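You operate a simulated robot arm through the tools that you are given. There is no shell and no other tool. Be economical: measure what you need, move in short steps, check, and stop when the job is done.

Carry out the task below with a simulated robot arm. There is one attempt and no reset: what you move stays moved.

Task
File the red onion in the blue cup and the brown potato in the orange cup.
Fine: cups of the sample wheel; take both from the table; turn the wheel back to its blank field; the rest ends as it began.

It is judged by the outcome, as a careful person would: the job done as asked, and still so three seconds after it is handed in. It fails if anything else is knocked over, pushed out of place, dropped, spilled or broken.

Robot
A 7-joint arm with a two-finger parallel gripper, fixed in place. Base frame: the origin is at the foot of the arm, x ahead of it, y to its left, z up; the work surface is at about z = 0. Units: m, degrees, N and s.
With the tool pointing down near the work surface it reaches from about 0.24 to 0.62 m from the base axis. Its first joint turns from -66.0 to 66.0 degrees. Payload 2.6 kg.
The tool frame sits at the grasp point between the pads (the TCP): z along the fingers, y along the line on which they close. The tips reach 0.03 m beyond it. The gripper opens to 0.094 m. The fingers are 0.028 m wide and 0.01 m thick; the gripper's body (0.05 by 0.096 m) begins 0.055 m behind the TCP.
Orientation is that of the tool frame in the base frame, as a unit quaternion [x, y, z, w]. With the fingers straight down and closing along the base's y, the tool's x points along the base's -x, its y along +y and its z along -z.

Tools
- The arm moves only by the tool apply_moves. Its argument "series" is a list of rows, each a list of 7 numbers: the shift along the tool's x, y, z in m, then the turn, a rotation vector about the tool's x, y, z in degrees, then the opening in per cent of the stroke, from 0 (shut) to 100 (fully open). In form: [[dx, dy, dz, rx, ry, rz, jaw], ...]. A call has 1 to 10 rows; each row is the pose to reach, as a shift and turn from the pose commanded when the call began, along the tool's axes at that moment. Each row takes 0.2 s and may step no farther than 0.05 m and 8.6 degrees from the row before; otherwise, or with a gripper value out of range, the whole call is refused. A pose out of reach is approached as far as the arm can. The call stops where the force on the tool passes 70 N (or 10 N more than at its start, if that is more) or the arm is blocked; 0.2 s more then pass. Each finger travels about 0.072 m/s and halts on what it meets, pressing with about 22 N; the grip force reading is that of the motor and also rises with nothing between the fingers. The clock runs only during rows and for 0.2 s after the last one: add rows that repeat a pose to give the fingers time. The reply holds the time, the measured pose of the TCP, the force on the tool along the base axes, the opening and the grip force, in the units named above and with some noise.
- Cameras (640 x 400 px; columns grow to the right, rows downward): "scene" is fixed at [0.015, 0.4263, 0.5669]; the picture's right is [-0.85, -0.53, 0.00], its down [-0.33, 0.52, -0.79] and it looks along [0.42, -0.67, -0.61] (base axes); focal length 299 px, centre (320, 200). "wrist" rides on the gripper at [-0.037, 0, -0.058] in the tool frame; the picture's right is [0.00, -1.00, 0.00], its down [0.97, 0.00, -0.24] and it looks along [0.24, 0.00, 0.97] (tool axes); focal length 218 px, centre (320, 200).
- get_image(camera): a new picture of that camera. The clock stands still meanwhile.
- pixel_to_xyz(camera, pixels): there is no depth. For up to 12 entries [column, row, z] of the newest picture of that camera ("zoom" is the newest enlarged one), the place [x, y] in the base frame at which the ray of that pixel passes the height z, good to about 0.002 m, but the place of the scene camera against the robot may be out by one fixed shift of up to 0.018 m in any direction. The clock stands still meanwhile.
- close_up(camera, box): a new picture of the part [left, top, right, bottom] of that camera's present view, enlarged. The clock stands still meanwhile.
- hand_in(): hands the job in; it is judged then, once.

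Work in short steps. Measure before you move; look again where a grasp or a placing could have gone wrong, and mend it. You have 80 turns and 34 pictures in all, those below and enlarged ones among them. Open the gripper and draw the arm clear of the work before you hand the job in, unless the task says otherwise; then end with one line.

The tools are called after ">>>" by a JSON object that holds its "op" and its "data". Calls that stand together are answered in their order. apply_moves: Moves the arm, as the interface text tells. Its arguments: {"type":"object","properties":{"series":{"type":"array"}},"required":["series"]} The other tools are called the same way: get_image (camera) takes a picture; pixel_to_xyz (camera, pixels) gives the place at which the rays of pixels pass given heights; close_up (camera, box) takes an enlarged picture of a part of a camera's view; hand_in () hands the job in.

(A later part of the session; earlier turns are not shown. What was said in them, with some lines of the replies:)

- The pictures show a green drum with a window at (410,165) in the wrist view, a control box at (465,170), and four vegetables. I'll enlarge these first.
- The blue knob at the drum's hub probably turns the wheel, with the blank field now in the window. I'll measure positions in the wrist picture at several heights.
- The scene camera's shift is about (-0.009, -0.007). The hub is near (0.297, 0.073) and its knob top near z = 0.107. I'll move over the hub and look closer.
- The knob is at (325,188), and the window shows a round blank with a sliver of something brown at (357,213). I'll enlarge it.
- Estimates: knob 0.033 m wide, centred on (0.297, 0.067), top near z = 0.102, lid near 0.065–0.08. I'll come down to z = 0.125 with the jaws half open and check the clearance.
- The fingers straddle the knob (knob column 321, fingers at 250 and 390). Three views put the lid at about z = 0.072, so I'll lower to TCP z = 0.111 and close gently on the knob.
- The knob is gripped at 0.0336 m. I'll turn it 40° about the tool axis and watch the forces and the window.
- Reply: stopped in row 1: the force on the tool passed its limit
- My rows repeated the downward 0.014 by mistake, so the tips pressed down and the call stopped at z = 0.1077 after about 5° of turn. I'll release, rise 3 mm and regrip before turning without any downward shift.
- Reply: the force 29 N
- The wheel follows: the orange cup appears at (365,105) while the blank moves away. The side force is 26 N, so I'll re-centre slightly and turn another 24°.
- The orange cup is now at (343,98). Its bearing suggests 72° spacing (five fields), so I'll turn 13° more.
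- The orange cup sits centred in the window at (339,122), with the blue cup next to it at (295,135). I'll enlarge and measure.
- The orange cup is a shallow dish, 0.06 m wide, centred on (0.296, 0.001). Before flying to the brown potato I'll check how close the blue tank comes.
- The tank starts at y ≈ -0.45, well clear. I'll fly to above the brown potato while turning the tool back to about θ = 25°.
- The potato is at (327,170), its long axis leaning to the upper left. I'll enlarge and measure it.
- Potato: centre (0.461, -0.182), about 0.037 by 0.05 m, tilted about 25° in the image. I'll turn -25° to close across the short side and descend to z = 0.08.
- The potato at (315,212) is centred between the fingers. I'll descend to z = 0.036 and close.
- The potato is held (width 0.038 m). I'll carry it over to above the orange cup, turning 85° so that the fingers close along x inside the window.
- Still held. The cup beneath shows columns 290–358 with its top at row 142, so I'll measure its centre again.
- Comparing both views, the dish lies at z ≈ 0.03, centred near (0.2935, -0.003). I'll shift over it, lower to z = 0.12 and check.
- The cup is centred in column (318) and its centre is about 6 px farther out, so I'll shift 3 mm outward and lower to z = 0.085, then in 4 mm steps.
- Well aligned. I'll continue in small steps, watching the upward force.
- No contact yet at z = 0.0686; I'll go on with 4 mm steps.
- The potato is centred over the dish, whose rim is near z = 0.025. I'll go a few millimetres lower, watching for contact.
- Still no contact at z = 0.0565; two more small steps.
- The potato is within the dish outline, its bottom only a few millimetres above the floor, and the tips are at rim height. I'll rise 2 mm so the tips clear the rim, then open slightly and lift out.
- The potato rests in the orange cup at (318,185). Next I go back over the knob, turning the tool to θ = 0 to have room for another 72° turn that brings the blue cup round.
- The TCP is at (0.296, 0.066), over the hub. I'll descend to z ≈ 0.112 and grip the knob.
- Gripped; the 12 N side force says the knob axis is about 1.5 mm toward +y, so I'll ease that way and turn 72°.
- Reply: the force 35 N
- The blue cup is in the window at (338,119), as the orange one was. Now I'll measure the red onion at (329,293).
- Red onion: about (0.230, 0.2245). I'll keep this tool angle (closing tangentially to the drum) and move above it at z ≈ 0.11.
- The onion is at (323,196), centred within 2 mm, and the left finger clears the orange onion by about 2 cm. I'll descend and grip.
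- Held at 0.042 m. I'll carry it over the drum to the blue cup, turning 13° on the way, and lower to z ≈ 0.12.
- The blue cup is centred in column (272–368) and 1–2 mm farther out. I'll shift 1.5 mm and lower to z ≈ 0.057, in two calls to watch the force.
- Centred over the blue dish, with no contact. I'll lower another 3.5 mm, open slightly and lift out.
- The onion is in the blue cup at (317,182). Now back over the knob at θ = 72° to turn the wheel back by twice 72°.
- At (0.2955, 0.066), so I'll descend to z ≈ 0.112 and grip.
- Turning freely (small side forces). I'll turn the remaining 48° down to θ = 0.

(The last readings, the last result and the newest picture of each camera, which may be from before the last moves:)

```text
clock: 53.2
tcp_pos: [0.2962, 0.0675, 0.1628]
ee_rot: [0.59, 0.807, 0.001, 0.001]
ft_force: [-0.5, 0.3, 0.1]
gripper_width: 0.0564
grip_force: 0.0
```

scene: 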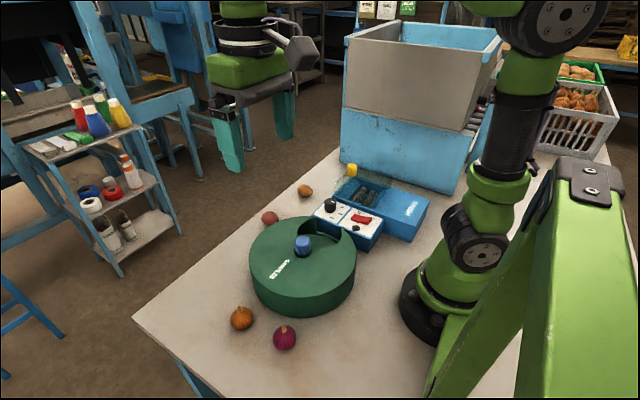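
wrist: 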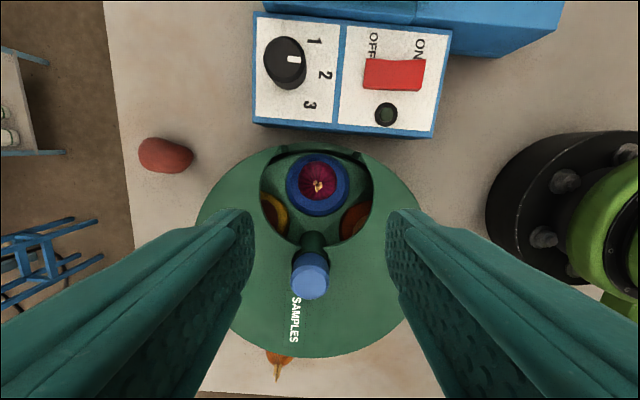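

One 72° turn is done; I regrip at θ = 72° and make the second turn.

>>> {"op": "apply_moves", "data": {"series": [[0, 0, 0.03, 0, 0, 0, 60], [0, 0, 0.05, 0, 0, 0, 60], [0, 0, 0.05, 0, 0, 0, 60], [0, 0, 0.05, 0, 0, 0, 30], [0, 0, 0.05, 0, 0, 0, 25], [0, 0, 0.05, 0, 0, 0, 25]]}}

>>> {"op": "apply_moves", "data": {"series": [[0, 0, 0, 0, 0, -7.2, 25], [0, 0, 0, 0, 0, -14.4, 25], [0, 0, 0, 0, 0, -21.6, 25], [0, 0, 0, 0, 0, -28.8, 25], [0, 0, 0, 0, 0, -36, 25], [0, 0, 0, 0, 0, -43.2, 25], [0, 0, 0, 0, 0, -50.4, 25], [0, 0, 0, 0, 0, -57.6, 25], [0, 0, 0, 0, 0, -64.8, 25], [0, 0, 0, 0, 0, -72, 25]]}}

>>> {"op": "apply_moves", "data": {"series": [[0, 0, 0, 0, 0, 0, 25], [0, 0, 0, 0, 0, 0, 45], [0, 0, 0, 0, 0, 0, 60], [0, 0, -0.02, 0, 0, 0, 60], [0, 0, -0.06, 0, 0, 0, 60], [0, 0, -0.108, 0, 0, 0, 80]]}}

>>> {"op": "close_up", "data": {"camera": "wrist", "box": [290, 110, 460, 250]}}

```text
clock: 54.6
tcp_pos: [0.2946, 0.0691, 0.1135]
ee_rot: [0.589, 0.808, 0.001, 0.001]
ft_force: [-3.8, -2.6, -0.9]
gripper_width: 0.0335
grip_force: 44.8
```

```text
clock: 56.8
tcp_pos: [0.2949, 0.0674, 0.1112]
ee_rot: [0.001, 1.0, -0.001, -0.001]
ft_force: [-21.8, -3.3, 15.4]
gripper_width: 0.0335
grip_force: 45.2
```

```text
clock: 58.2
tcp_pos: [0.292, 0.07, 0.2214]
ee_rot: [0.002, 1.0, 0.001, 0.002]
ft_force: [0.3, -0.5, 0.2]
gripper_width: 0.0753
grip_force: 0.1
```

```text
2.86 times, centred on (375, 180) of wrist
```

zoom: 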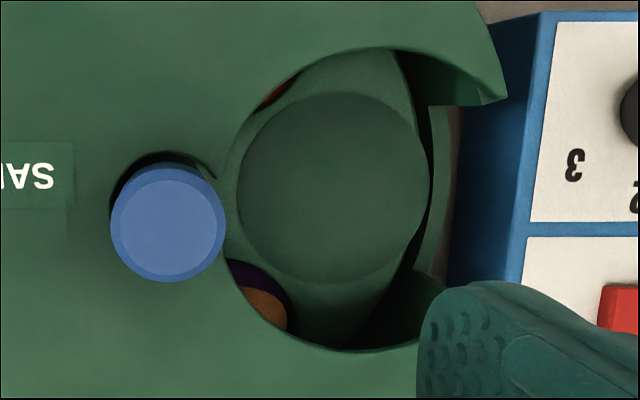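

The blank field is back in the window, matching the starting picture. I'll draw the arm back to its starting pose and take a last look.

>>> {"op": "apply_moves", "data": {"series": [[0, 0, -0.04, 0, 0, 0, 100], [0, 0.02, -0.08, 0, 0, 0, 100], [0, 0.05, -0.12, 0, 0, 0, 100], [0, 0.083, -0.158, 0, 0, 0, 100], [0, 0.083, -0.158, 0, 0, 0, 100]]}}

>>> {"op": "get_image", "data": {"camera": "wrist"}}

```text
refused: row 4 steps farther than a row can; nothing moved
```

```text
1 pictures are left
```

wrist: 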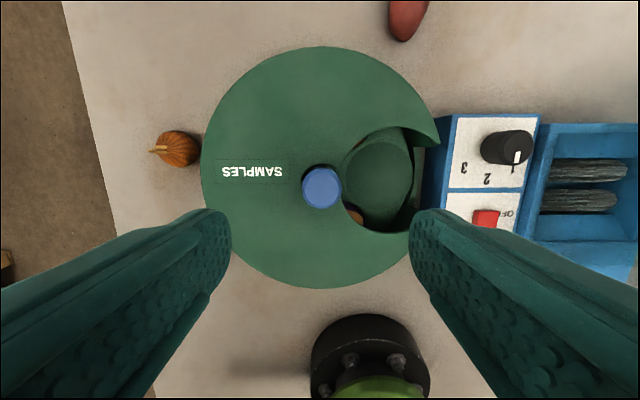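

A row was too long, so nothing moved; the view shows all in order. I'll repeat the withdrawal with shorter rows.

>>> {"op": "apply_moves", "data": {"series": [[0, 0, -0.04, 0, 0, 0, 100], [0, 0.02, -0.08, 0, 0, 0, 100], [0, 0.045, -0.115, 0, 0, 0, 100], [0, 0.07, -0.145, 0, 0, 0, 100], [0, 0.083, -0.158, 0, 0, 0, 100], [0, 0.083, -0.158, 0, 0, 0, 100]]}}

>>> {"op": "get_image", "data": {"camera": "scene"}}

```text
clock: 59.6
tcp_pos: [0.2948, 0.1512, 0.3786]
ee_rot: [0.002, 1.0, 0.001, 0.002]
ft_force: [0.2, -0.1, 0.0]
gripper_width: 0.0943
grip_force: 0.1
```

```text
0 pictures are left
```

scene: 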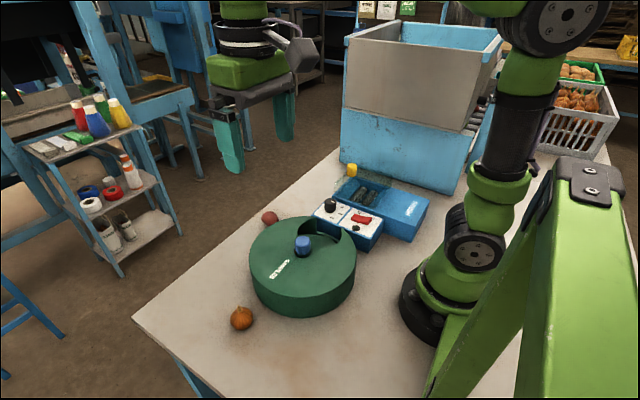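

The arm is clear with the gripper open. The other vegetables and the brush box are where they were, and the wheel shows its blank field, so I hand in.

>>> {"op": "hand_in", "data": {}}

```text
The job is handed in.
```

The red onion is in the blue cup and the brown potato is in the orange cup; I saw each in its cup before turning the wheel back, which hid them under the lid. The wheel is back at its blank field, and nothing else appears to have moved.
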